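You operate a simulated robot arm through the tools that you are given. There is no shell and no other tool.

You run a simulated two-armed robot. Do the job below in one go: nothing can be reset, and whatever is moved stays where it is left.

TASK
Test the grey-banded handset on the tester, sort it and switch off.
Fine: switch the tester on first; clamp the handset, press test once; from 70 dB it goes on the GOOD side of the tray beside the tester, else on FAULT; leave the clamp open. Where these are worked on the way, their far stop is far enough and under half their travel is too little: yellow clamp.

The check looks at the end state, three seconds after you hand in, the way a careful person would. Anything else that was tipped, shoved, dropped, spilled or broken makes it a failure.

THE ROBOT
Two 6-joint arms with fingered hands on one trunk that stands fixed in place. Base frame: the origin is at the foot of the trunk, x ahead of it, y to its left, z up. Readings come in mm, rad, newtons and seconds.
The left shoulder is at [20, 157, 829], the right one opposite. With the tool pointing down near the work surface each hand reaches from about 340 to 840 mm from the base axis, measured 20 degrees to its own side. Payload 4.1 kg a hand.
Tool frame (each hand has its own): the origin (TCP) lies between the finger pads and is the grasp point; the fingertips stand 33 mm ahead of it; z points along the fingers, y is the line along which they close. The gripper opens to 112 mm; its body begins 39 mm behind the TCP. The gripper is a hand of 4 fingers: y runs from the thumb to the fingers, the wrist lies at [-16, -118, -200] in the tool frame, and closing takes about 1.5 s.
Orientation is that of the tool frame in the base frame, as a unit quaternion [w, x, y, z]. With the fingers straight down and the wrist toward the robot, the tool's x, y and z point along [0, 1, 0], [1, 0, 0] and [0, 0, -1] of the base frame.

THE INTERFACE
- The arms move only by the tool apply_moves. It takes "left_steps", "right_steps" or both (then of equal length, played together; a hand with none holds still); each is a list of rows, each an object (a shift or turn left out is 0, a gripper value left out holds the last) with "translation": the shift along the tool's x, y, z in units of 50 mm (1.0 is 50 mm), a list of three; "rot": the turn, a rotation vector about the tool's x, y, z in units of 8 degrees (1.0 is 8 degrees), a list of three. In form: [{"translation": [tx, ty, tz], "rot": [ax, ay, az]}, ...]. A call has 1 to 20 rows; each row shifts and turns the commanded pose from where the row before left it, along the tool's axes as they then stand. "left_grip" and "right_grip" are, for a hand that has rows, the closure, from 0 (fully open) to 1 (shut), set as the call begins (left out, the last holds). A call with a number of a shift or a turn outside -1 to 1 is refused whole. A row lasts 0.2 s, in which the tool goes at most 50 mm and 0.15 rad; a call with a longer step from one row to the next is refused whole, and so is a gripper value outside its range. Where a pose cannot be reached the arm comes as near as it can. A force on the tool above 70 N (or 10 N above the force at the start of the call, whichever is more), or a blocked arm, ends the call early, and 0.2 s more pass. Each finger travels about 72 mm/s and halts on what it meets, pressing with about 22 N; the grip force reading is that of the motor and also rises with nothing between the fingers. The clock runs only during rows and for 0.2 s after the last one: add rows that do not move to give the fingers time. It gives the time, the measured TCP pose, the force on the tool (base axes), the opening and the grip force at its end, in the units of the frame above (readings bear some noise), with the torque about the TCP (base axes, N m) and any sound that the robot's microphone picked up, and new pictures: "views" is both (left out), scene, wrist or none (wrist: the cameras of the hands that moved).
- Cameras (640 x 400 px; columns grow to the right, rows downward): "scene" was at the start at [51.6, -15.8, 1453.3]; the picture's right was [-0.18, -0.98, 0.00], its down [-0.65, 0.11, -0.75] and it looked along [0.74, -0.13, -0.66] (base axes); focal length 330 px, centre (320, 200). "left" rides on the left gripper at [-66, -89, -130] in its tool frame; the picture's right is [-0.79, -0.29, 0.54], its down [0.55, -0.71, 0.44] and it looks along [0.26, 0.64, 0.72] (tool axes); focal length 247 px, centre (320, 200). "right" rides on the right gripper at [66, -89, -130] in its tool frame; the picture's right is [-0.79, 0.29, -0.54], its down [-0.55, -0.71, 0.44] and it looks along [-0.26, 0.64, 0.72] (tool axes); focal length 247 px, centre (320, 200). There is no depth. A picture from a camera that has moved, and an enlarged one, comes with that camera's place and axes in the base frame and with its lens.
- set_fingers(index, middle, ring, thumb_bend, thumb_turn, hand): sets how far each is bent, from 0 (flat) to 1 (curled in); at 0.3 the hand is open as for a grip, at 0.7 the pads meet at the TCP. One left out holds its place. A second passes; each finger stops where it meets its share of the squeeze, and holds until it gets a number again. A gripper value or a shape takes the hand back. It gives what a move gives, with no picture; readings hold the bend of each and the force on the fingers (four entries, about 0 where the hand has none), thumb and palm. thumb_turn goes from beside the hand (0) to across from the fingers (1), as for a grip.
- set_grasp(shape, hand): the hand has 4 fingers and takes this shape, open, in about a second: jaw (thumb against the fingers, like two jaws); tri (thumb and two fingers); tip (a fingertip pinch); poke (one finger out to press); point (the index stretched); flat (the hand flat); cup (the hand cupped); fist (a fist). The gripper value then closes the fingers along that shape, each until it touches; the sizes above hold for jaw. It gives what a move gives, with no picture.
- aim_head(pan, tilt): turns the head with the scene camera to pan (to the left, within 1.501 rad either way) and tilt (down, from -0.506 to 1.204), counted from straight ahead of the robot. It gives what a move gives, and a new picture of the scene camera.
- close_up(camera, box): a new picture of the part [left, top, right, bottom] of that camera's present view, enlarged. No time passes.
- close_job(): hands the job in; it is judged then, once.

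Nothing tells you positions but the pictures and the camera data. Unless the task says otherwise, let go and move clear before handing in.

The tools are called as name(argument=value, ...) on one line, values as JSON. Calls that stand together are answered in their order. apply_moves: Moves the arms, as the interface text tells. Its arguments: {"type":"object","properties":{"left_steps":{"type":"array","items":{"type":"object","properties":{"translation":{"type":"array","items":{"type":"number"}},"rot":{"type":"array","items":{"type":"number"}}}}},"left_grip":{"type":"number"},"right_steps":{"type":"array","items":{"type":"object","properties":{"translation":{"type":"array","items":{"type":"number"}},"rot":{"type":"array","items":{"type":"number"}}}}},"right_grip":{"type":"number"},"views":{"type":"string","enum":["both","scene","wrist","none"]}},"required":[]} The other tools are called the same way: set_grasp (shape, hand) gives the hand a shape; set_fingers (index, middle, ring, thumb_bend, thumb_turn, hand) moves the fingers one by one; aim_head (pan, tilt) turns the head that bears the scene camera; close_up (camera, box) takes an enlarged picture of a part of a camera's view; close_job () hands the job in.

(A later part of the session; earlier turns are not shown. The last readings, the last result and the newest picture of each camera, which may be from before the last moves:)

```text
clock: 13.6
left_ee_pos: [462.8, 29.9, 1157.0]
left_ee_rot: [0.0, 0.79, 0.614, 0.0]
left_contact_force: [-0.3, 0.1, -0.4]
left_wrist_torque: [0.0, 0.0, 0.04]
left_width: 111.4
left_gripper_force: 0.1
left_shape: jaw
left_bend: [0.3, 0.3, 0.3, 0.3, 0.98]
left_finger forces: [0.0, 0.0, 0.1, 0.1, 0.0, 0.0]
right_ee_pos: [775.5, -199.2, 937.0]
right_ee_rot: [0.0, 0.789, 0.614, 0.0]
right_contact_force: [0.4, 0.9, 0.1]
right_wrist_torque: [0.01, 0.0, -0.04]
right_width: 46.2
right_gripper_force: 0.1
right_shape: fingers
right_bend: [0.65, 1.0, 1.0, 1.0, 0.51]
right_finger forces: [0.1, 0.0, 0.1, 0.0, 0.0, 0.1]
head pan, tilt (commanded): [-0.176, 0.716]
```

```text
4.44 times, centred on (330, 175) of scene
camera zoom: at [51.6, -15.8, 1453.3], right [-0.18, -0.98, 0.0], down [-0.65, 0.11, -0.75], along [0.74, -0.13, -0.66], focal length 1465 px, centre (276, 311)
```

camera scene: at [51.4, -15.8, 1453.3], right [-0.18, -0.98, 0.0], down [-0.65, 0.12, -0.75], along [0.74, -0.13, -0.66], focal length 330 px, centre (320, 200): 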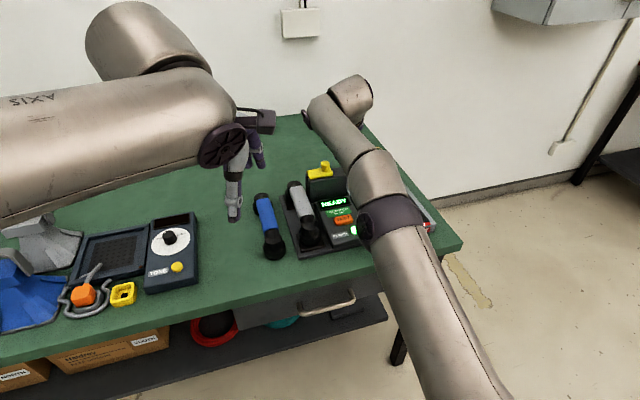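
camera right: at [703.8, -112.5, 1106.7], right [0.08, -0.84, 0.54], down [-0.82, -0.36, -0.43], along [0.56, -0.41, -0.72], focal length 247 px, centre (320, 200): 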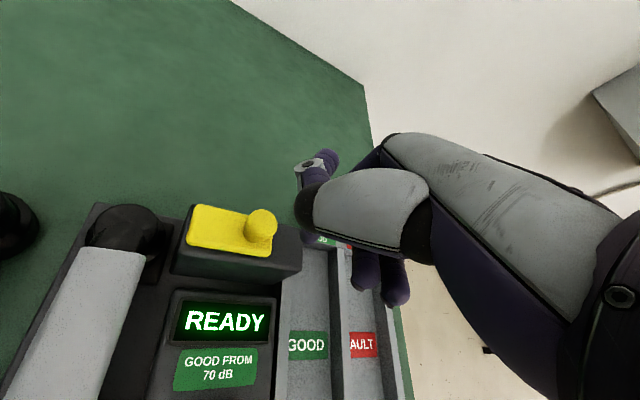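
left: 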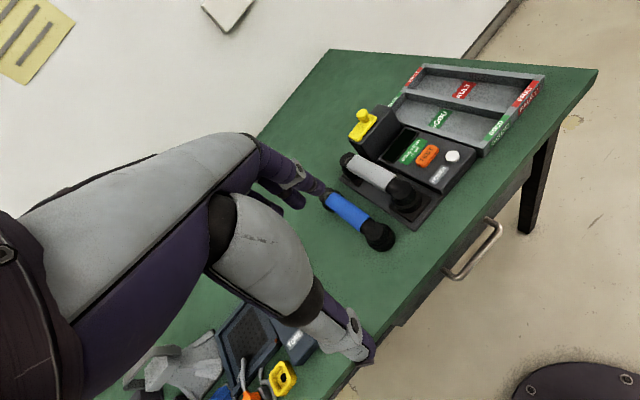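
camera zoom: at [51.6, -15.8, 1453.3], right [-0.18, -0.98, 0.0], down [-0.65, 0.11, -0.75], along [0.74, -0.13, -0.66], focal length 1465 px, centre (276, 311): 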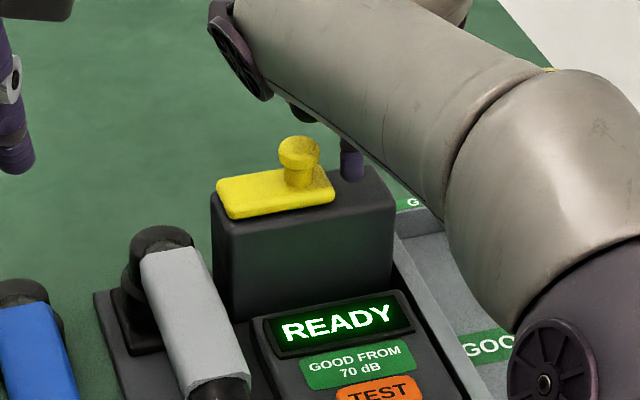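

The fingertip is beside the knob, at about (790, -199, 905). I'll centre it slightly forward, then push left along the bar, watching the force.

apply_moves(right_steps=[{"translation": [0, 0.1, 0]}, {"translation": [0, 0.1, 0]}, {"translation": [0.15, -0.056, 0]}, {"translation": [0.15, -0.056, 0]}, {}], views="none")

close_up(camera="left", box=[330, 60, 450, 180])

close_up(camera="scene", box=[280, 130, 380, 220])

```text
clock: 14.8
left_ee_pos: [462.7, 29.4, 1157.3]
left_ee_rot: [0.0, 0.789, 0.615, 0.0]
left_contact_force: [-0.9, 0.0, -0.5]
left_wrist_torque: [0.01, 0.01, -0.03]
left_width: 111.6
left_gripper_force: 0.1
left_shape: jaw
left_bend: [0.3, 0.3, 0.3, 0.3, 0.98]
left_finger forces: [0.1, 0.0, 0.0, 0.0, 0.1, 0.0]
right_ee_pos: [785.0, -187.2, 936.6]
right_ee_rot: [0.0, 0.789, 0.614, 0.0]
right_contact_force: [-1.0, -0.6, 1.1]
right_wrist_torque: [-0.04, 0.0, 0.0]
right_width: 45.9
right_gripper_force: 0.8
right_shape: fingers
right_bend: [0.65, 1.0, 1.0, 1.0, 0.51]
right_finger forces: [1.7, 0.0, 0.1, 0.1, 0.0, 0.0]
head pan, tilt (commanded): [-0.176, 0.716]
```

```text
3.33 times, centred on (390, 120) of left
camera zoom: at [359.6, -13.2, 1288.1], right [-0.47, -0.7, -0.54], down [-0.55, 0.71, -0.44], along [0.69, 0.09, -0.72], focal length 823 px, centre (87, 467)
```

zoom: 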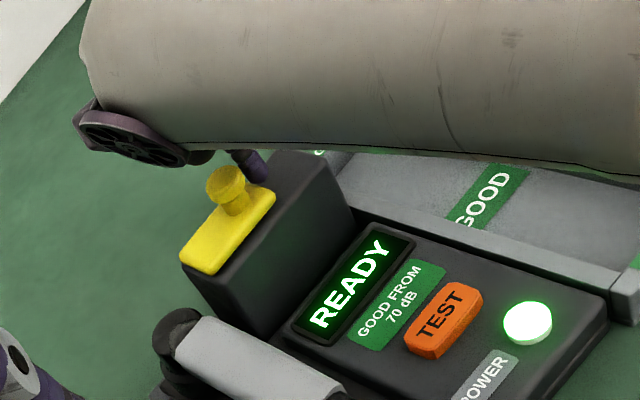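

```text
4.44 times, centred on (330, 175) of scene
camera zoom: at [51.6, -15.8, 1453.3], right [-0.18, -0.98, 0.0], down [-0.65, 0.12, -0.75], along [0.74, -0.13, -0.66], focal length 1465 px, centre (276, 311)
```

zoom: 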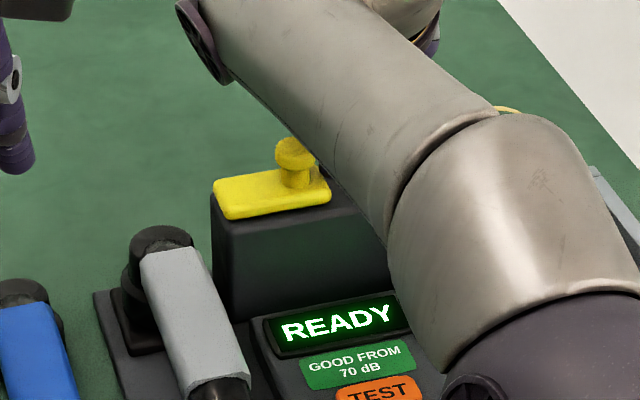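

The bar has already started sliding left under light force, which confirms it is a slide. I'll keep pushing in small steps.

apply_moves(right_steps=[{"translation": [0.0937, -0.035, 0]}, {"translation": [0.0937, -0.035, 0]}, {"translation": [0.0937, -0.035, 0]}, {"translation": [0.0937, -0.035, 0]}, {"translation": [0.0937, -0.035, 0]}], views="none")

close_up(camera="left", box=[330, 60, 450, 180])

close_up(camera="scene", box=[280, 130, 380, 220])

```text
clock: 16.0
left_ee_pos: [463.0, 28.6, 1157.3]
left_ee_rot: [0.0, 0.789, 0.614, 0.0]
left_contact_force: [0.8, -0.5, 0.0]
left_wrist_torque: [0.03, -0.04, 0.0]
left_width: 111.4
left_gripper_force: 0.0
left_shape: jaw
left_bend: [0.3, 0.3, 0.3, 0.3, 0.98]
left_finger forces: [0.0, 0.0, 0.0, 0.1, 0.0, 0.0]
right_ee_pos: [780.5, -158.3, 937.7]
right_ee_rot: [0.0, 0.789, 0.614, 0.0]
right_contact_force: [-0.1, -0.3, -0.6]
right_wrist_torque: [-0.04, 0.01, -0.01]
right_width: 45.9
right_gripper_force: 0.2
right_shape: fingers
right_bend: [0.65, 1.0, 1.0, 1.0, 0.51]
right_finger forces: [0.3, 0.0, 0.0, 0.1, 0.1, 0.0]
head pan, tilt (commanded): [-0.176, 0.716]
```

```text
3.33 times, centred on (390, 120) of left
camera zoom: at [359.6, -13.2, 1288.1], right [-0.47, -0.7, -0.54], down [-0.55, 0.71, -0.44], along [0.69, 0.09, -0.72], focal length 823 px, centre (87, 467)
```

zoom: 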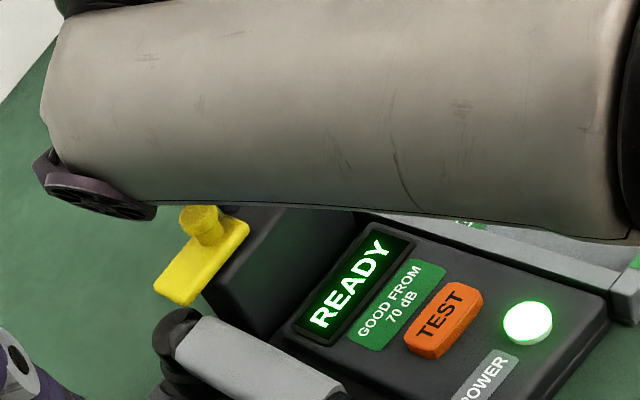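

```text
4.44 times, centred on (330, 175) of scene
camera zoom: at [51.6, -15.8, 1453.3], right [-0.18, -0.98, 0.0], down [-0.65, 0.11, -0.75], along [0.74, -0.13, -0.66], focal length 1465 px, centre (276, 311)
```

zoom: 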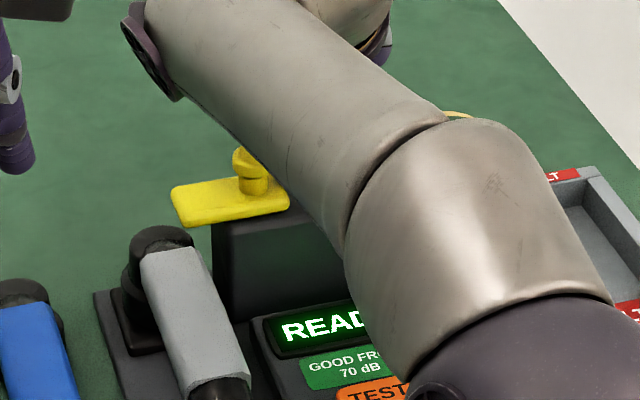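

The bar is sliding out over the handset's far end, so I'll continue.

apply_moves(right_steps=[{"translation": [0.0937, -0.035, 0]}, {"translation": [0.0937, -0.035, 0]}, {"translation": [0.0937, -0.035, 0]}, {"translation": [0.0937, -0.035, 0]}], views="none")

close_up(camera="left", box=[330, 60, 450, 180])

close_up(camera="scene", box=[280, 130, 380, 220])

```text
clock: 17.0
left_ee_pos: [462.1, 29.6, 1157.1]
left_ee_rot: [0.0, 0.789, 0.614, 0.0]
left_contact_force: [-0.1, -0.3, -0.2]
left_wrist_torque: [0.0, 0.03, 0.03]
left_width: 111.6
left_gripper_force: 0.1
left_shape: jaw
left_bend: [0.3, 0.3, 0.3, 0.3, 0.98]
left_finger forces: [0.0, 0.0, 0.1, 0.0, 0.0, 0.0]
right_ee_pos: [778.2, -139.2, 936.6]
right_ee_rot: [0.0, 0.789, 0.615, 0.0]
right_contact_force: [0.6, 0.1, -0.3]
right_wrist_torque: [-0.04, 0.0, 0.01]
right_width: 45.8
right_gripper_force: 0.0
right_shape: fingers
right_bend: [0.65, 1.0, 1.0, 1.0, 0.51]
right_finger forces: [0.4, 0.1, 0.0, 0.0, 0.0, 0.0]
head pan, tilt (commanded): [-0.176, 0.716]
```

```text
3.33 times, centred on (390, 120) of left
camera zoom: at [359.6, -13.2, 1288.1], right [-0.47, -0.7, -0.54], down [-0.55, 0.71, -0.44], along [0.69, 0.09, -0.72], focal length 823 px, centre (87, 467)
```

zoom: 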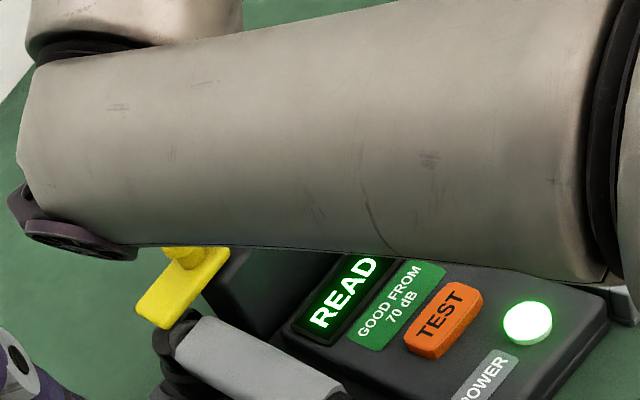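

```text
4.44 times, centred on (330, 175) of scene
camera zoom: at [51.6, -15.8, 1453.3], right [-0.18, -0.98, 0.0], down [-0.65, 0.12, -0.75], along [0.74, -0.13, -0.66], focal length 1465 px, centre (276, 311)
```

zoom: 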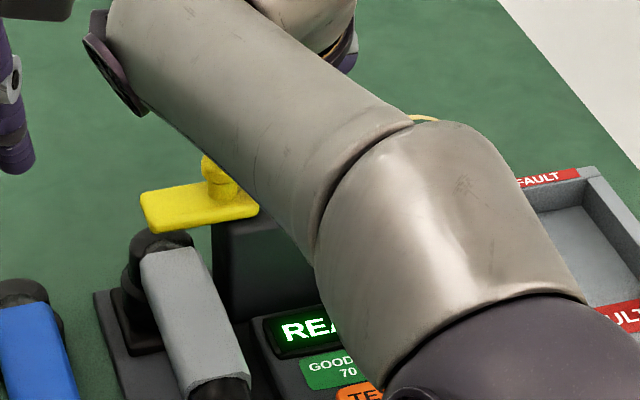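

apply_moves(right_steps=[{"translation": [0.0937, -0.035, 0]}, {"translation": [0.0937, -0.035, 0]}, {"translation": [0.0937, -0.035, 0]}], views="none")

close_up(camera="left", box=[330, 60, 450, 180])

close_up(camera="scene", box=[280, 130, 380, 220])

```text
clock: 17.8
left_ee_pos: [463.3, 26.2, 1158.0]
left_ee_rot: [-0.001, 0.79, 0.613, 0.001]
left_contact_force: [0.8, 0.4, 0.3]
left_wrist_torque: [0.04, 0.04, 0.0]
left_width: 111.8
left_gripper_force: 0.0
left_shape: jaw
left_bend: [0.3, 0.3, 0.3, 0.3, 0.98]
left_finger forces: [0.0, 0.1, 0.0, 0.1, 0.0, 0.0]
right_ee_pos: [776.0, -137.1, 937.7]
right_ee_rot: [0.002, 0.794, 0.608, -0.003]
right_contact_force: [-6.0, -44.8, 0.5]
right_wrist_torque: [-1.56, 0.22, -0.93]
right_width: 45.4
right_gripper_force: 22.0
right_shape: fingers
right_bend: [0.63, 1.0, 1.0, 1.0, 0.51]
right_finger forces: [43.3, 0.0, 0.1, 0.0, 0.0, 0.1]
head pan, tilt (commanded): [-0.176, 0.716]
```

```text
3.33 times, centred on (390, 120) of left
camera zoom: at [359.4, -15.5, 1288.1], right [-0.47, -0.7, -0.54], down [-0.55, 0.71, -0.43], along [0.69, 0.09, -0.72], focal length 823 px, centre (87, 467)
```

zoom: 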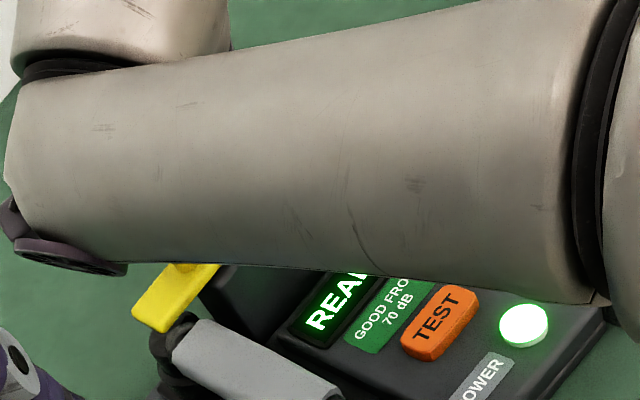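

```text
4.44 times, centred on (330, 175) of scene
camera zoom: at [51.4, -17.5, 1453.3], right [-0.18, -0.98, 0.0], down [-0.65, 0.12, -0.75], along [0.74, -0.13, -0.66], focal length 1465 px, centre (276, 311)
```

zoom: 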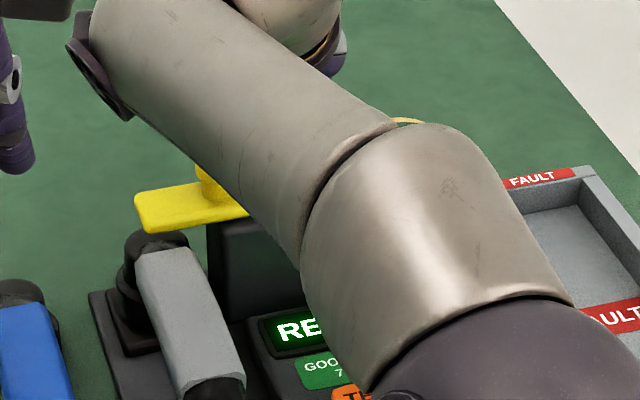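

The clamp reached its far stop, with force rising to 45 N. I'll back off at once, then raise the hand.

apply_moves(right_steps=[{"translation": [-0.25, 0.094, 0]}, {"translation": [-0.25, 0.094, 0]}, {"translation": [-0.15, 0.056, -0.2]}, {"translation": [-0.1, -0.1, -0.6]}, {"translation": [-0.1, -0.3, -0.6]}, {"translation": [-0.1, -0.6, -0.6]}, {"translation": [-0.2, -0.8, 0]}, {}], views="both")

close_up(camera="left", box=[310, 50, 560, 260])

close_up(camera="scene", box=[240, 140, 460, 280])

close_up(camera="right", box=[0, 60, 320, 290])

```text
clock: 19.6
left_ee_pos: [463.1, 29.0, 1157.4]
left_ee_rot: [0.0, 0.789, 0.614, 0.0]
left_contact_force: [-0.6, -0.2, 0.0]
left_wrist_torque: [0.0, 0.01, 0.0]
left_width: 111.5
left_gripper_force: 0.1
left_shape: jaw
left_bend: [0.3, 0.3, 0.3, 0.3, 0.98]
left_finger forces: [0.1, 0.0, 0.0, 0.0, 0.0, 0.1]
right_ee_pos: [681.9, -159.5, 1037.1]
right_ee_rot: [0.0, 0.789, 0.614, 0.001]
right_contact_force: [0.7, -0.6, 0.0]
right_wrist_torque: [0.03, 0.01, -0.02]
right_width: 45.9
right_gripper_force: 0.1
right_shape: fingers
right_bend: [0.65, 1.0, 1.0, 1.0, 0.51]
right_finger forces: [0.0, 0.0, 0.0, 0.1, 0.0, 0.0]
right hand out of reach, approached as far as the arm can: row 4
head pan, tilt (commanded): [-0.176, 0.716]
camera scene: at [51.7, -15.8, 1453.3], right [-0.18, -0.98, 0.0], down [-0.65, 0.11, -0.75], along [0.74, -0.13, -0.66], focal length 330 px, centre (320, 200)
camera right: at [611.9, -74.8, 1166.7], right [0.08, -0.84, 0.54], down [-0.82, -0.36, -0.44], along [0.56, -0.41, -0.72], focal length 247 px, centre (320, 200)
```

scene: 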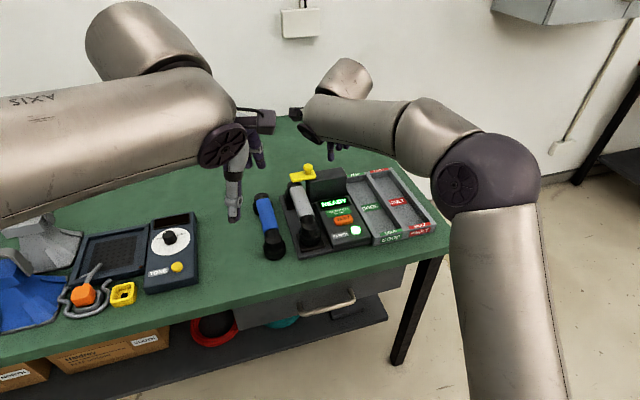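
right: 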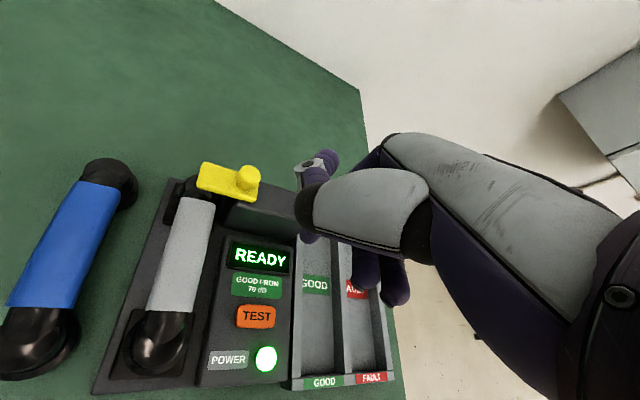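

```text
1.90 times, centred on (435, 155) of left
camera zoom: at [359.7, -13.1, 1288.0], right [-0.47, -0.7, -0.54], down [-0.55, 0.71, -0.44], along [0.69, 0.09, -0.72], focal length 470 px, centre (101, 286)
```

zoom: 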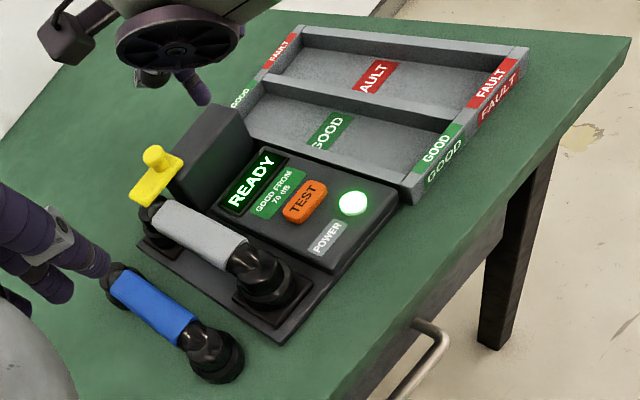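

```text
2.86 times, centred on (350, 210) of scene
camera zoom: at [51.7, -15.8, 1453.3], right [-0.18, -0.98, 0.0], down [-0.65, 0.11, -0.75], along [0.74, -0.13, -0.66], focal length 942 px, centre (234, 171)
```

zoom: 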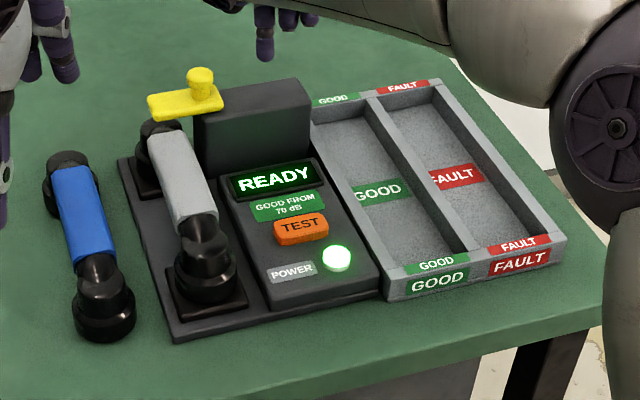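

```text
1.74 times, centred on (160, 175) of right
camera zoom: at [611.9, -74.8, 1166.7], right [0.08, -0.84, 0.54], down [-0.82, -0.36, -0.44], along [0.56, -0.41, -0.72], focal length 430 px, centre (598, 244)
```

zoom: 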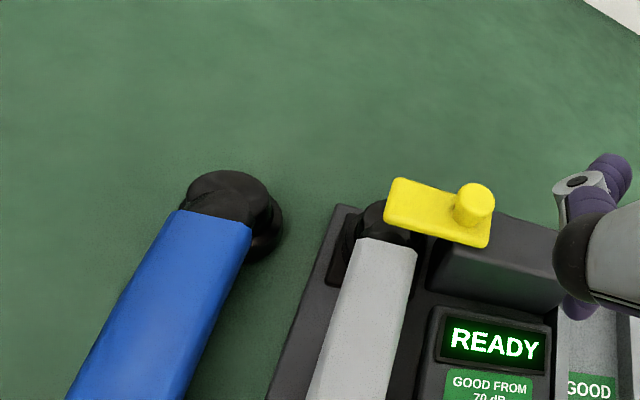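

The clamp bar now covers the handset's far end and the tester hasn't moved. Next is the TEST button, at about (655, -187, 843). I'll move above it and look.

apply_moves(right_steps=[{"translation": [-0.1865, -0.167, 0.535]}, {"translation": [-0.1865, -0.167, 0.535]}, {"translation": [-0.1865, -0.167, 0.535]}, {"translation": [-0.1865, -0.167, 0.535]}, {"translation": [0, 0, 0.24]}, {"translation": [0, 0, 0.24]}, {"translation": [0, 0, 0.24]}, {}], views="both")

close_up(camera="left", box=[420, 90, 540, 190])

close_up(camera="scene", box=[320, 180, 410, 250])

close_up(camera="right", box=[180, 100, 400, 320])

```text
clock: 21.4
left_ee_pos: [462.2, 29.3, 1157.3]
left_ee_rot: [0.0, 0.789, 0.614, 0.0]
left_contact_force: [-0.5, -0.1, 0.4]
left_wrist_torque: [-0.03, 0.01, -0.01]
left_width: 111.7
left_gripper_force: 0.0
left_shape: jaw
left_bend: [0.3, 0.3, 0.3, 0.3, 0.98]
left_finger forces: [0.1, 0.0, 0.0, 0.0, 0.2, 0.0]
right_ee_pos: [638.5, -187.1, 891.4]
right_ee_rot: [0.0, 0.789, 0.615, 0.0]
right_contact_force: [-1.1, -0.4, 0.0]
right_wrist_torque: [0.0, -0.05, 0.0]
right_width: 46.1
right_gripper_force: 0.1
right_shape: fingers
right_bend: [0.65, 1.0, 1.0, 1.0, 0.51]
right_finger forces: [0.0, 0.1, 0.1, 0.0, 0.0, 0.1]
head pan, tilt (commanded): [-0.176, 0.716]
camera scene: at [51.6, -15.8, 1453.3], right [-0.18, -0.98, 0.0], down [-0.65, 0.11, -0.75], along [0.74, -0.13, -0.66], focal length 330 px, centre (320, 200)
camera right: at [568.5, -102.1, 1020.8], right [0.08, -0.84, 0.54], down [-0.82, -0.36, -0.44], along [0.56, -0.41, -0.72], focal length 247 px, centre (320, 200)
```

scene: 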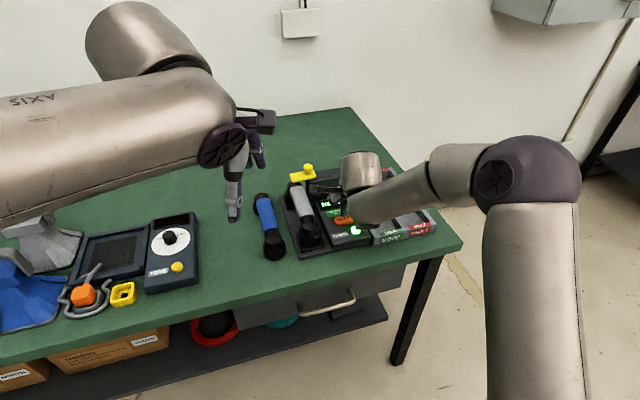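
right: 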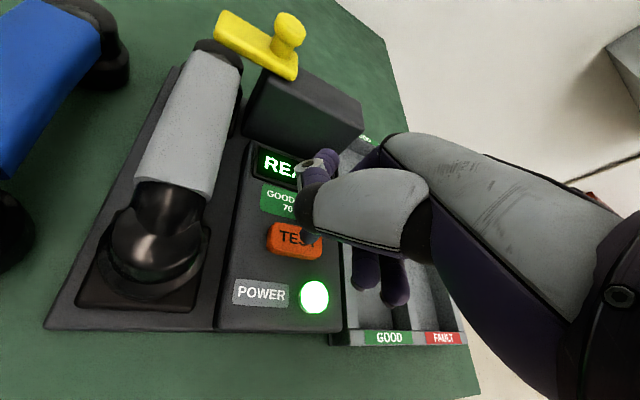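

```text
4.00 times, centred on (480, 140) of left
camera zoom: at [359.6, -13.1, 1288.1], right [-0.47, -0.7, -0.54], down [-0.55, 0.71, -0.44], along [0.69, 0.09, -0.72], focal length 988 px, centre (-320, 440)
```

zoom: 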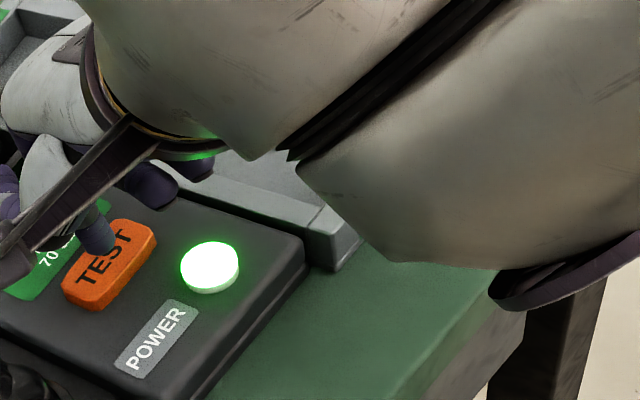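

```text
5.71 times, centred on (365, 215) of scene
camera zoom: at [51.6, -15.8, 1453.3], right [-0.18, -0.98, 0.0], down [-0.65, 0.11, -0.75], along [0.74, -0.13, -0.66], focal length 1883 px, centre (63, 114)
```

zoom: 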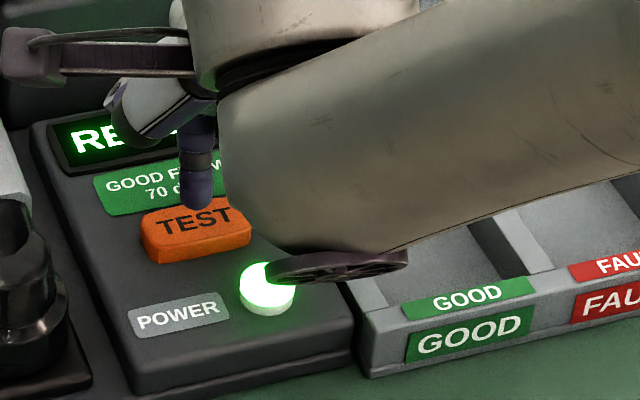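

```text
1.82 times, centred on (290, 210) of right
camera zoom: at [568.5, -102.1, 1020.8], right [0.08, -0.84, 0.54], down [-0.82, -0.36, -0.44], along [0.56, -0.41, -0.72], focal length 449 px, centre (374, 182)
```

zoom: 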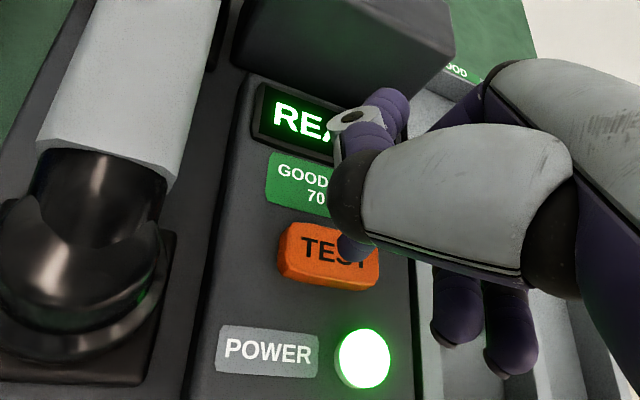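

The fingertip is centred over TEST and about 13 mm above it. I'll press down gently.

apply_moves(right_steps=[{"translation": [0, 0, 0.08]}, {"translation": [0, 0, 0.08]}, {"translation": [0, 0, 0.06]}, {"translation": [0, 0, 0.06]}], views="none")

close_up(camera="scene", box=[320, 180, 410, 250])

```text
clock: 22.4
left_ee_pos: [462.5, 29.0, 1156.9]
left_ee_rot: [0.0, 0.789, 0.614, 0.0]
left_contact_force: [-0.5, -0.3, -0.2]
left_wrist_torque: [0.02, -0.01, -0.02]
left_width: 111.7
left_gripper_force: 0.0
left_shape: jaw
left_bend: [0.3, 0.3, 0.3, 0.3, 0.98]
left_finger forces: [0.0, 0.0, 0.0, 0.1, 0.0, 0.0]
right_ee_pos: [640.0, -189.4, 878.2]
right_ee_rot: [-0.001, 0.789, 0.614, 0.001]
right_contact_force: [-0.2, 1.3, 1.0]
right_wrist_torque: [0.03, -0.03, 0.02]
right_width: 46.1
right_gripper_force: 0.0
right_shape: fingers
right_bend: [0.65, 1.0, 1.0, 1.0, 0.51]
right_finger forces: [0.0, 0.1, 0.0, 0.0, 0.0, 0.0]
head pan, tilt (commanded): [-0.176, 0.716]
```

```text
5.71 times, centred on (365, 215) of scene
camera zoom: at [51.6, -15.8, 1453.3], right [-0.18, -0.98, 0.0], down [-0.65, 0.11, -0.75], along [0.74, -0.13, -0.66], focal length 1883 px, centre (63, 114)
```

zoom: 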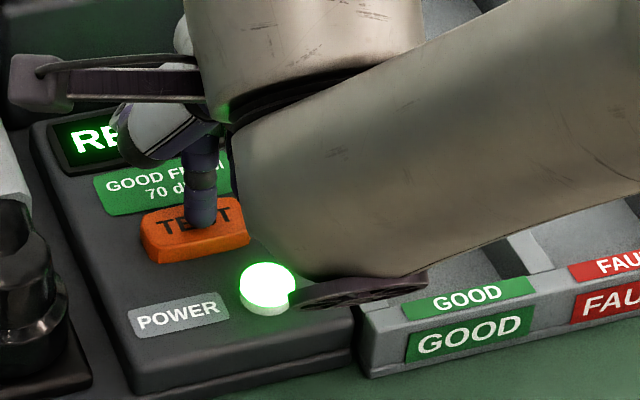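

apply_moves(right_steps=[{"translation": [0, 0, 0.05]}, {"translation": [0, 0, 0.05]}], views="none")

close_up(camera="scene", box=[320, 180, 410, 250])

```text
clock: 23.0
left_ee_pos: [462.6, 30.3, 1158.7]
left_ee_rot: [0.0, 0.789, 0.614, 0.0]
left_contact_force: [-0.1, -0.1, 0.8]
left_wrist_torque: [0.01, -0.02, 0.02]
left_width: 111.6
left_gripper_force: 0.0
left_shape: jaw
left_bend: [0.3, 0.3, 0.3, 0.3, 0.98]
left_finger forces: [0.1, 0.0, 0.0, 0.0, 0.0, 0.0]
right_ee_pos: [639.3, -190.0, 873.7]
right_ee_rot: [0.0, 0.789, 0.614, 0.001]
right_contact_force: [-0.6, -1.1, 1.3]
right_wrist_torque: [-0.02, -0.03, -0.01]
right_width: 45.8
right_gripper_force: 0.8
right_shape: fingers
right_bend: [0.65, 1.0, 1.0, 1.0, 0.51]
right_finger forces: [2.2, 0.0, 0.0, 0.0, 0.0, 0.1]
head pan, tilt (commanded): [-0.176, 0.716]
heard: click
```

```text
5.71 times, centred on (365, 215) of scene
camera zoom: at [51.5, -15.8, 1453.3], right [-0.18, -0.98, 0.0], down [-0.65, 0.11, -0.75], along [0.74, -0.13, -0.66], focal length 1883 px, centre (63, 114)
```

zoom: 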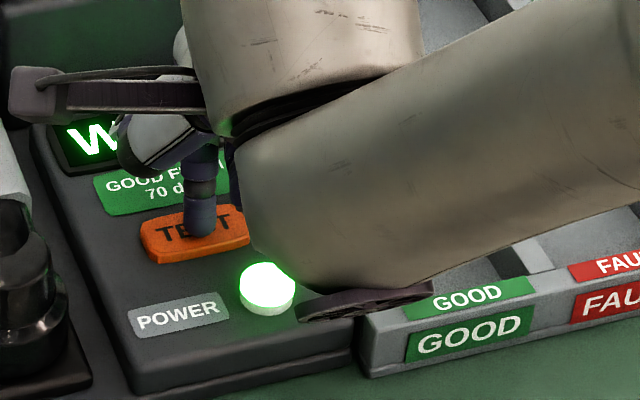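

I heard a click and the display changed, probably to WAIT. I'll lift straight up and clear to read it.

apply_moves(right_steps=[{"translation": [0, 0, -0.2]}, {"translation": [0, 0, -0.6]}, {"translation": [0, 0, -0.9]}, {"translation": [0, 0, -0.9]}, {"translation": [-0.7, 0, -0.5]}, {"translation": [-0.7, 0, 0]}, {}, {}, {}, {}], views="none")

close_up(camera="scene", box=[260, 150, 400, 240])

close_up(camera="left", box=[370, 100, 480, 200])

```text
clock: 25.2
left_ee_pos: [463.2, 27.8, 1157.4]
left_ee_rot: [0.0, 0.789, 0.615, -0.001]
left_contact_force: [-0.2, 0.0, -0.1]
left_wrist_torque: [-0.02, 0.02, 0.0]
left_width: 111.7
left_gripper_force: 0.0
left_shape: jaw
left_bend: [0.3, 0.3, 0.3, 0.3, 0.98]
left_finger forces: [0.0, 0.0, 0.0, 0.0, 0.1, 0.0]
right_ee_pos: [623.0, -258.6, 1027.7]
right_ee_rot: [0.001, 0.789, 0.614, -0.001]
right_contact_force: [-0.7, -0.7, -1.2]
right_wrist_torque: [0.0, 0.0, 0.01]
right_width: 46.2
right_gripper_force: 0.0
right_shape: fingers
right_bend: [0.65, 1.0, 1.0, 1.0, 0.51]
right_finger forces: [0.0, 0.0, 0.0, 0.0, 0.0, 0.0]
head pan, tilt (commanded): [-0.176, 0.716]
```

```text
4.44 times, centred on (330, 195) of scene
camera zoom: at [51.6, -15.8, 1453.3], right [-0.18, -0.98, 0.0], down [-0.65, 0.11, -0.75], along [0.74, -0.13, -0.66], focal length 1465 px, centre (276, 222)
```

zoom: 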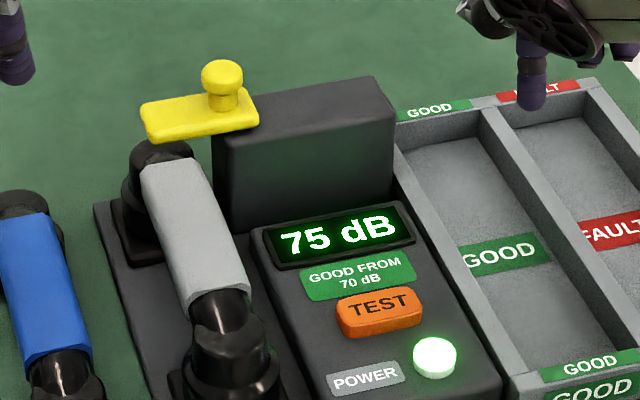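

```text
4.00 times, centred on (425, 150) of left
camera zoom: at [359.6, -13.1, 1288.1], right [-0.47, -0.7, -0.54], down [-0.55, 0.71, -0.44], along [0.69, 0.09, -0.72], focal length 988 px, centre (-100, 400)
```

zoom: 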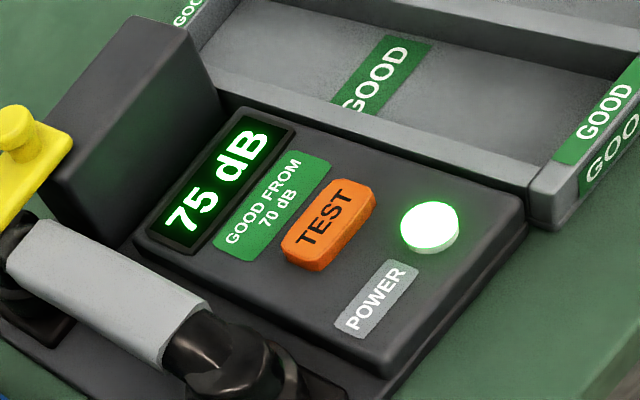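

The display reads 75 dB, so the handset goes on GOOD. Now I'll open the clamp by bringing the fingertip to the left side of the knob, which is at about (793, -114).

apply_moves(right_steps=[{"translation": [0.773, 0.225, 0.111]}, {"translation": [0.773, 0.225, 0.111]}, {"translation": [0.773, 0.225, 0.111]}, {"translation": [0.773, 0.225, 0.111]}, {"translation": [0.773, 0.225, 0.111]}, {}], views="both")

close_up(camera="scene", box=[260, 130, 400, 240])

close_up(camera="left", box=[330, 60, 450, 180])

```text
clock: 26.6
left_ee_pos: [462.1, 29.7, 1158.7]
left_ee_rot: [0.0, 0.789, 0.614, 0.0]
left_contact_force: [0.0, -0.6, 0.6]
left_wrist_torque: [0.04, 0.0, -0.03]
left_width: 111.9
left_gripper_force: 0.0
left_shape: jaw
left_bend: [0.3, 0.3, 0.3, 0.3, 0.98]
left_finger forces: [0.0, 0.0, 0.1, 0.0, 0.0, 0.1]
right_ee_pos: [724.5, -81.1, 1001.3]
right_ee_rot: [0.0, 0.789, 0.614, -0.001]
right_contact_force: [0.0, -0.3, -0.5]
right_wrist_torque: [0.05, -0.01, -0.01]
right_width: 46.0
right_gripper_force: 0.1
right_shape: fingers
right_bend: [0.65, 1.0, 1.0, 1.0, 0.51]
right_finger forces: [0.1, 0.0, 0.1, 0.0, 0.0, 0.0]
head pan, tilt (commanded): [-0.176, 0.716]
camera scene: at [51.5, -15.8, 1453.3], right [-0.18, -0.98, 0.0], down [-0.65, 0.12, -0.75], along [0.74, -0.13, -0.66], focal length 330 px, centre (320, 200)
camera right: at [653.7, 2.9, 1131.6], right [0.08, -0.84, 0.54], down [-0.82, -0.36, -0.44], along [0.56, -0.41, -0.72], focal length 247 px, centre (320, 200)
```

scene: 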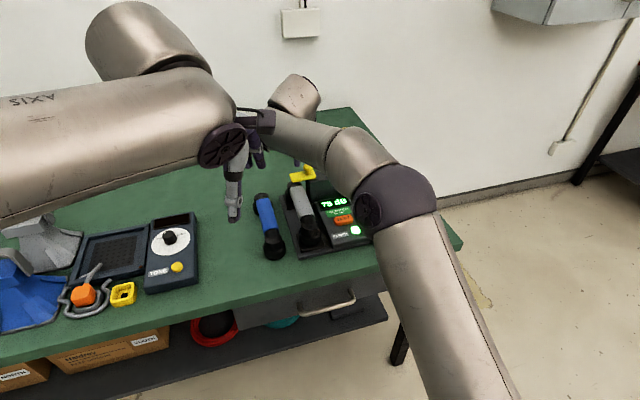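
right: 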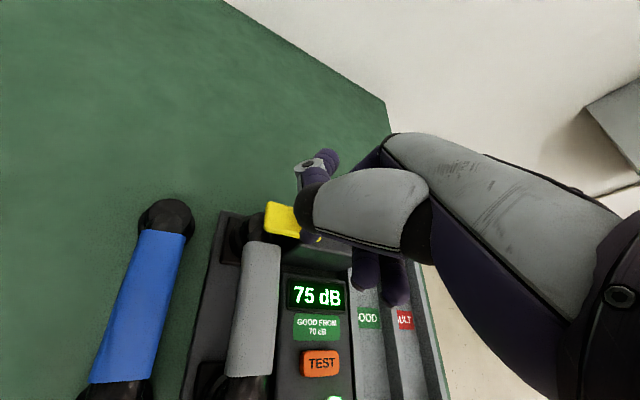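

```text
3.64 times, centred on (330, 185) of scene
camera zoom: at [51.5, -15.8, 1453.3], right [-0.18, -0.98, 0.0], down [-0.65, 0.12, -0.75], along [0.74, -0.13, -0.66], focal length 1198 px, centre (284, 254)
```

zoom: 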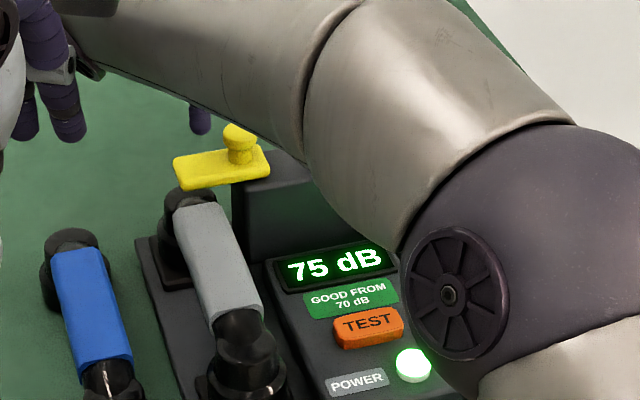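

```text
3.33 times, centred on (390, 120) of left
camera zoom: at [359.5, -13.2, 1288.1], right [-0.47, -0.7, -0.54], down [-0.55, 0.71, -0.44], along [0.69, 0.09, -0.72], focal length 823 px, centre (87, 467)
```

zoom: 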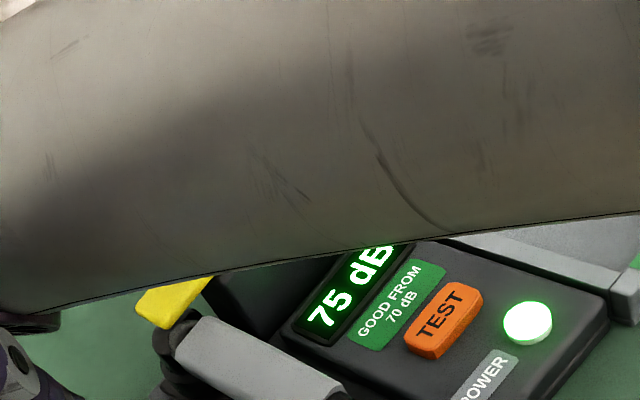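

apply_moves(right_steps=[{"translation": [0.011, 0.069, 0.373]}, {"translation": [0.011, 0.069, 0.373]}, {"translation": [0.011, 0.069, 0.373]}, {}], views="none")

close_up(camera="scene", box=[260, 130, 400, 240])

close_up(camera="right", box=[180, 100, 400, 320])

```text
clock: 27.6
left_ee_pos: [462.7, 29.5, 1157.4]
left_ee_rot: [-0.001, 0.789, 0.614, 0.0]
left_contact_force: [1.0, -0.3, 0.2]
left_wrist_torque: [0.02, -0.03, 0.01]
left_width: 111.5
left_gripper_force: 0.0
left_shape: jaw
left_bend: [0.3, 0.3, 0.3, 0.3, 0.98]
left_finger forces: [0.0, 0.1, 0.0, 0.0, 0.0, 0.0]
right_ee_pos: [732.7, -83.3, 944.9]
right_ee_rot: [0.0, 0.789, 0.615, 0.0]
right_contact_force: [-0.8, 0.8, -0.9]
right_wrist_torque: [0.0, -0.01, 0.0]
right_width: 46.0
right_gripper_force: 0.1
right_shape: fingers
right_bend: [0.65, 1.0, 1.0, 1.0, 0.51]
right_finger forces: [0.0, 0.0, 0.0, 0.0, 0.0, 0.0]
head pan, tilt (commanded): [-0.176, 0.716]
```

```text
3.64 times, centred on (330, 185) of scene
camera zoom: at [51.6, -15.8, 1453.3], right [-0.18, -0.98, 0.0], down [-0.65, 0.11, -0.75], along [0.74, -0.13, -0.66], focal length 1198 px, centre (284, 254)
```

zoom: 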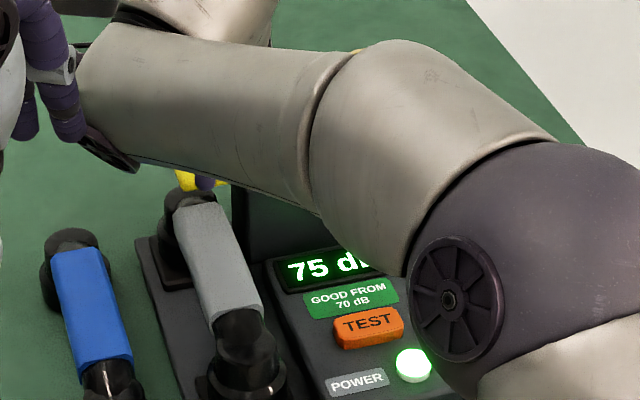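

```text
1.82 times, centred on (290, 210) of right
camera zoom: at [663.4, 0.8, 1074.4], right [0.08, -0.84, 0.54], down [-0.82, -0.36, -0.44], along [0.56, -0.41, -0.72], focal length 449 px, centre (374, 182)
```

zoom: 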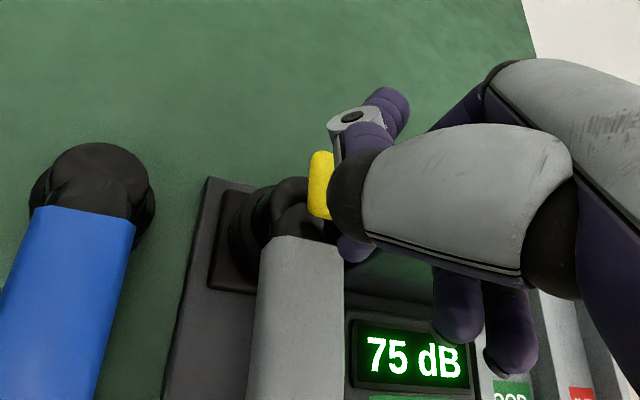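

The fingertip is nearer than the bar and left of the knob. I'll move forward alongside the knob's left side.

apply_moves(right_steps=[{"translation": [0.044, 0.2, 0.005]}, {"translation": [0.044, 0.2, 0.005]}, {"translation": [0.044, 0.2, 0.005]}, {"translation": [0.044, 0.2, 0.005]}, {}], views="none")

close_up(camera="scene", box=[260, 130, 400, 240])

close_up(camera="right", box=[180, 100, 400, 320])

close_up(camera="left", box=[300, 60, 460, 200])

```text
clock: 28.8
left_ee_pos: [463.1, 29.3, 1157.5]
left_ee_rot: [0.0, 0.789, 0.614, 0.001]
left_contact_force: [0.2, -0.7, -0.7]
left_wrist_torque: [0.02, 0.01, 0.01]
left_width: 111.5
left_gripper_force: 0.1
left_shape: jaw
left_bend: [0.3, 0.3, 0.3, 0.3, 0.98]
left_finger forces: [0.0, 0.1, 0.0, 0.0, 0.0, 0.0]
right_ee_pos: [765.4, -86.0, 945.3]
right_ee_rot: [0.001, 0.789, 0.614, 0.0]
right_contact_force: [1.2, -0.2, -0.3]
right_wrist_torque: [0.01, 0.03, 0.02]
right_width: 45.8
right_gripper_force: 0.1
right_shape: fingers
right_bend: [0.65, 1.0, 1.0, 1.0, 0.51]
right_finger forces: [0.1, 0.1, 0.1, 0.1, 0.1, 0.0]
right hand out of reach, approached as far as the arm can: row 4
head pan, tilt (commanded): [-0.176, 0.716]
```

```text
3.64 times, centred on (330, 185) of scene
camera zoom: at [51.6, -15.8, 1453.3], right [-0.18, -0.98, 0.0], down [-0.65, 0.11, -0.75], along [0.74, -0.13, -0.66], focal length 1198 px, centre (284, 254)
```

zoom: 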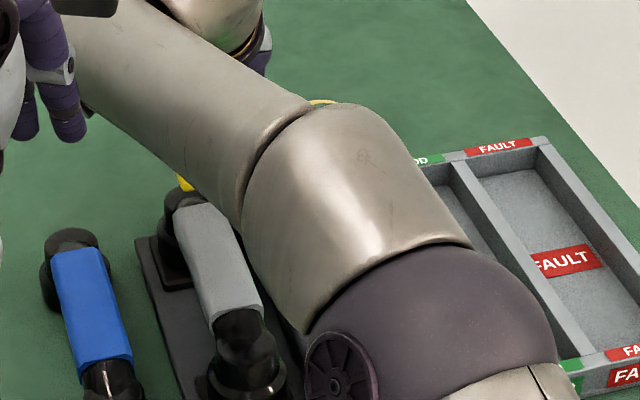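

```text
1.82 times, centred on (290, 210) of right
camera zoom: at [695.1, 0.4, 1074.0], right [0.08, -0.84, 0.54], down [-0.82, -0.36, -0.44], along [0.56, -0.41, -0.72], focal length 449 px, centre (374, 182)
```

zoom: 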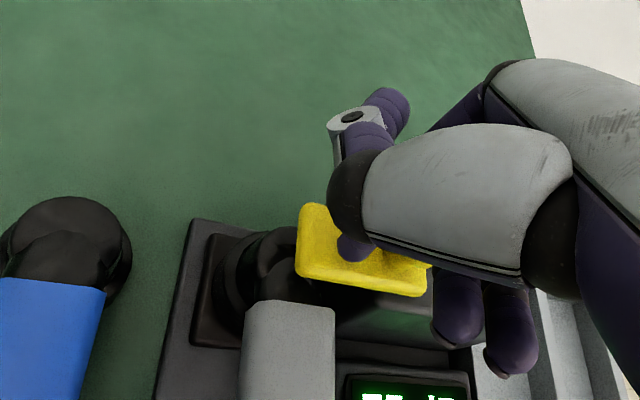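

```text
2.86 times, centred on (380, 130) of left
camera zoom: at [359.6, -13.1, 1288.1], right [-0.47, -0.7, -0.54], down [-0.55, 0.71, -0.44], along [0.69, 0.09, -0.72], focal length 706 px, centre (149, 400)
```

zoom: 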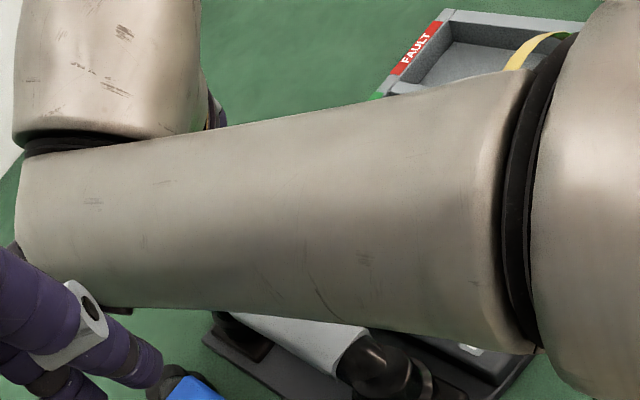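

The finger is left of the knob, above the bar. I'll move right with a slight forward shift, since reach improves to the right, until it meets the knob.

apply_moves(right_steps=[{"translation": [-0.046, 0.06, 0]}, {"translation": [-0.046, 0.06, 0]}, {"translation": [-0.046, 0.06, 0]}, {}], views="none")

close_up(camera="right", box=[180, 100, 400, 320])

```text
clock: 29.8
left_ee_pos: [463.3, 29.2, 1157.2]
left_ee_rot: [0.0, 0.789, 0.614, 0.0]
left_contact_force: [1.4, -0.1, -0.5]
left_wrist_torque: [-0.01, 0.0, 0.02]
left_width: 111.5
left_gripper_force: 0.0
left_shape: jaw
left_bend: [0.3, 0.3, 0.3, 0.3, 0.98]
left_finger forces: [0.1, 0.0, 0.0, 0.1, 0.0, 0.1]
right_ee_pos: [772.3, -94.4, 942.6]
right_ee_rot: [0.0, 0.789, 0.614, 0.0]
right_contact_force: [-0.3, -0.2, 0.8]
right_wrist_torque: [-0.02, -0.03, -0.04]
right_width: 45.9
right_gripper_force: 0.0
right_shape: fingers
right_bend: [0.65, 1.0, 1.0, 1.0, 0.51]
right_finger forces: [0.0, 0.1, 0.0, 0.1, 0.2, 0.0]
head pan, tilt (commanded): [-0.176, 0.716]
```

```text
1.82 times, centred on (290, 210) of right
camera zoom: at [701.7, -9.2, 1073.0], right [0.08, -0.84, 0.54], down [-0.82, -0.36, -0.44], along [0.56, -0.41, -0.72], focal length 449 px, centre (374, 182)
```

zoom: 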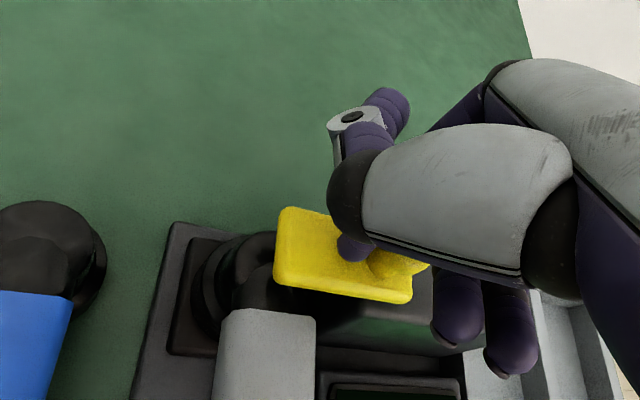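

The knob is now right beside the finger. I'll push right along the bar in small steps.

apply_moves(right_steps=[{"translation": [-0.0937, 0.037, 0]}, {"translation": [-0.0937, 0.037, 0]}, {"translation": [-0.0937, 0.037, 0]}, {"translation": [-0.0937, 0.037, 0]}, {"translation": [-0.0937, 0.037, 0]}, {"translation": [-0.0937, 0.037, 0]}], views="none")

close_up(camera="right", box=[180, 100, 400, 320])

close_up(camera="scene", box=[260, 130, 400, 240])

close_up(camera="left", box=[300, 60, 460, 200])

```text
clock: 31.2
left_ee_pos: [462.6, 29.4, 1158.0]
left_ee_rot: [0.0, 0.789, 0.614, 0.0]
left_contact_force: [0.2, -0.4, 0.3]
left_wrist_torque: [0.0, -0.02, 0.01]
left_width: 112.1
left_gripper_force: 0.2
left_shape: jaw
left_bend: [0.3, 0.3, 0.3, 0.3, 0.98]
left_finger forces: [0.1, 0.0, 0.0, 0.1, 0.0, 0.0]
right_ee_pos: [776.5, -125.5, 942.6]
right_ee_rot: [0.0, 0.789, 0.614, 0.001]
right_contact_force: [0.8, 0.5, 0.2]
right_wrist_torque: [0.02, -0.04, -0.01]
right_width: 46.0
right_gripper_force: 0.6
right_shape: fingers
right_bend: [0.65, 1.0, 1.0, 1.0, 0.51]
right_finger forces: [0.2, 0.0, 0.1, 0.0, 0.1, 0.0]
head pan, tilt (commanded): [-0.176, 0.716]
```

```text
1.82 times, centred on (290, 210) of right
camera zoom: at [706.1, -39.7, 1072.7], right [0.08, -0.84, 0.54], down [-0.82, -0.36, -0.44], along [0.56, -0.41, -0.72], focal length 449 px, centre (374, 182)
```

zoom: 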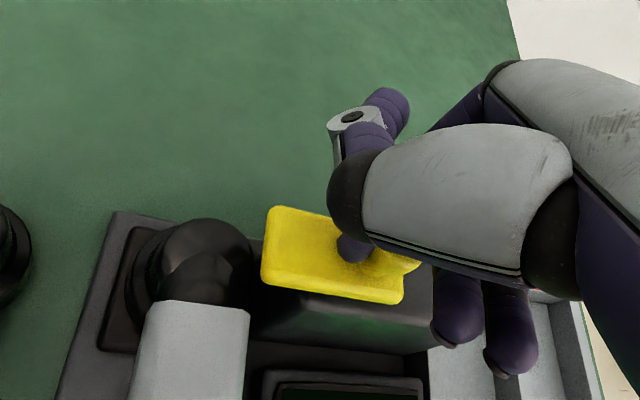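

```text
3.64 times, centred on (330, 185) of scene
camera zoom: at [51.6, -15.7, 1453.3], right [-0.18, -0.98, 0.0], down [-0.65, 0.11, -0.75], along [0.74, -0.13, -0.66], focal length 1198 px, centre (284, 254)
```

zoom: 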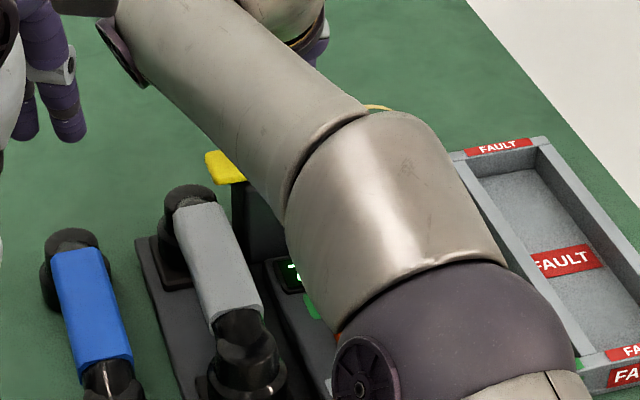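

```text
2.86 times, centred on (380, 130) of left
camera zoom: at [359.6, -13.1, 1288.1], right [-0.47, -0.7, -0.54], down [-0.55, 0.71, -0.44], along [0.69, 0.09, -0.72], focal length 706 px, centre (149, 400)
```

zoom: 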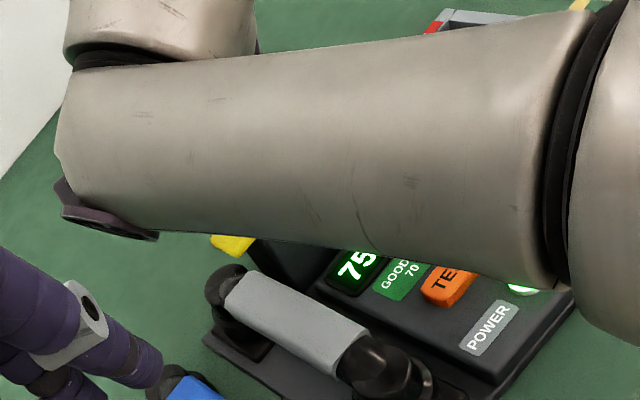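

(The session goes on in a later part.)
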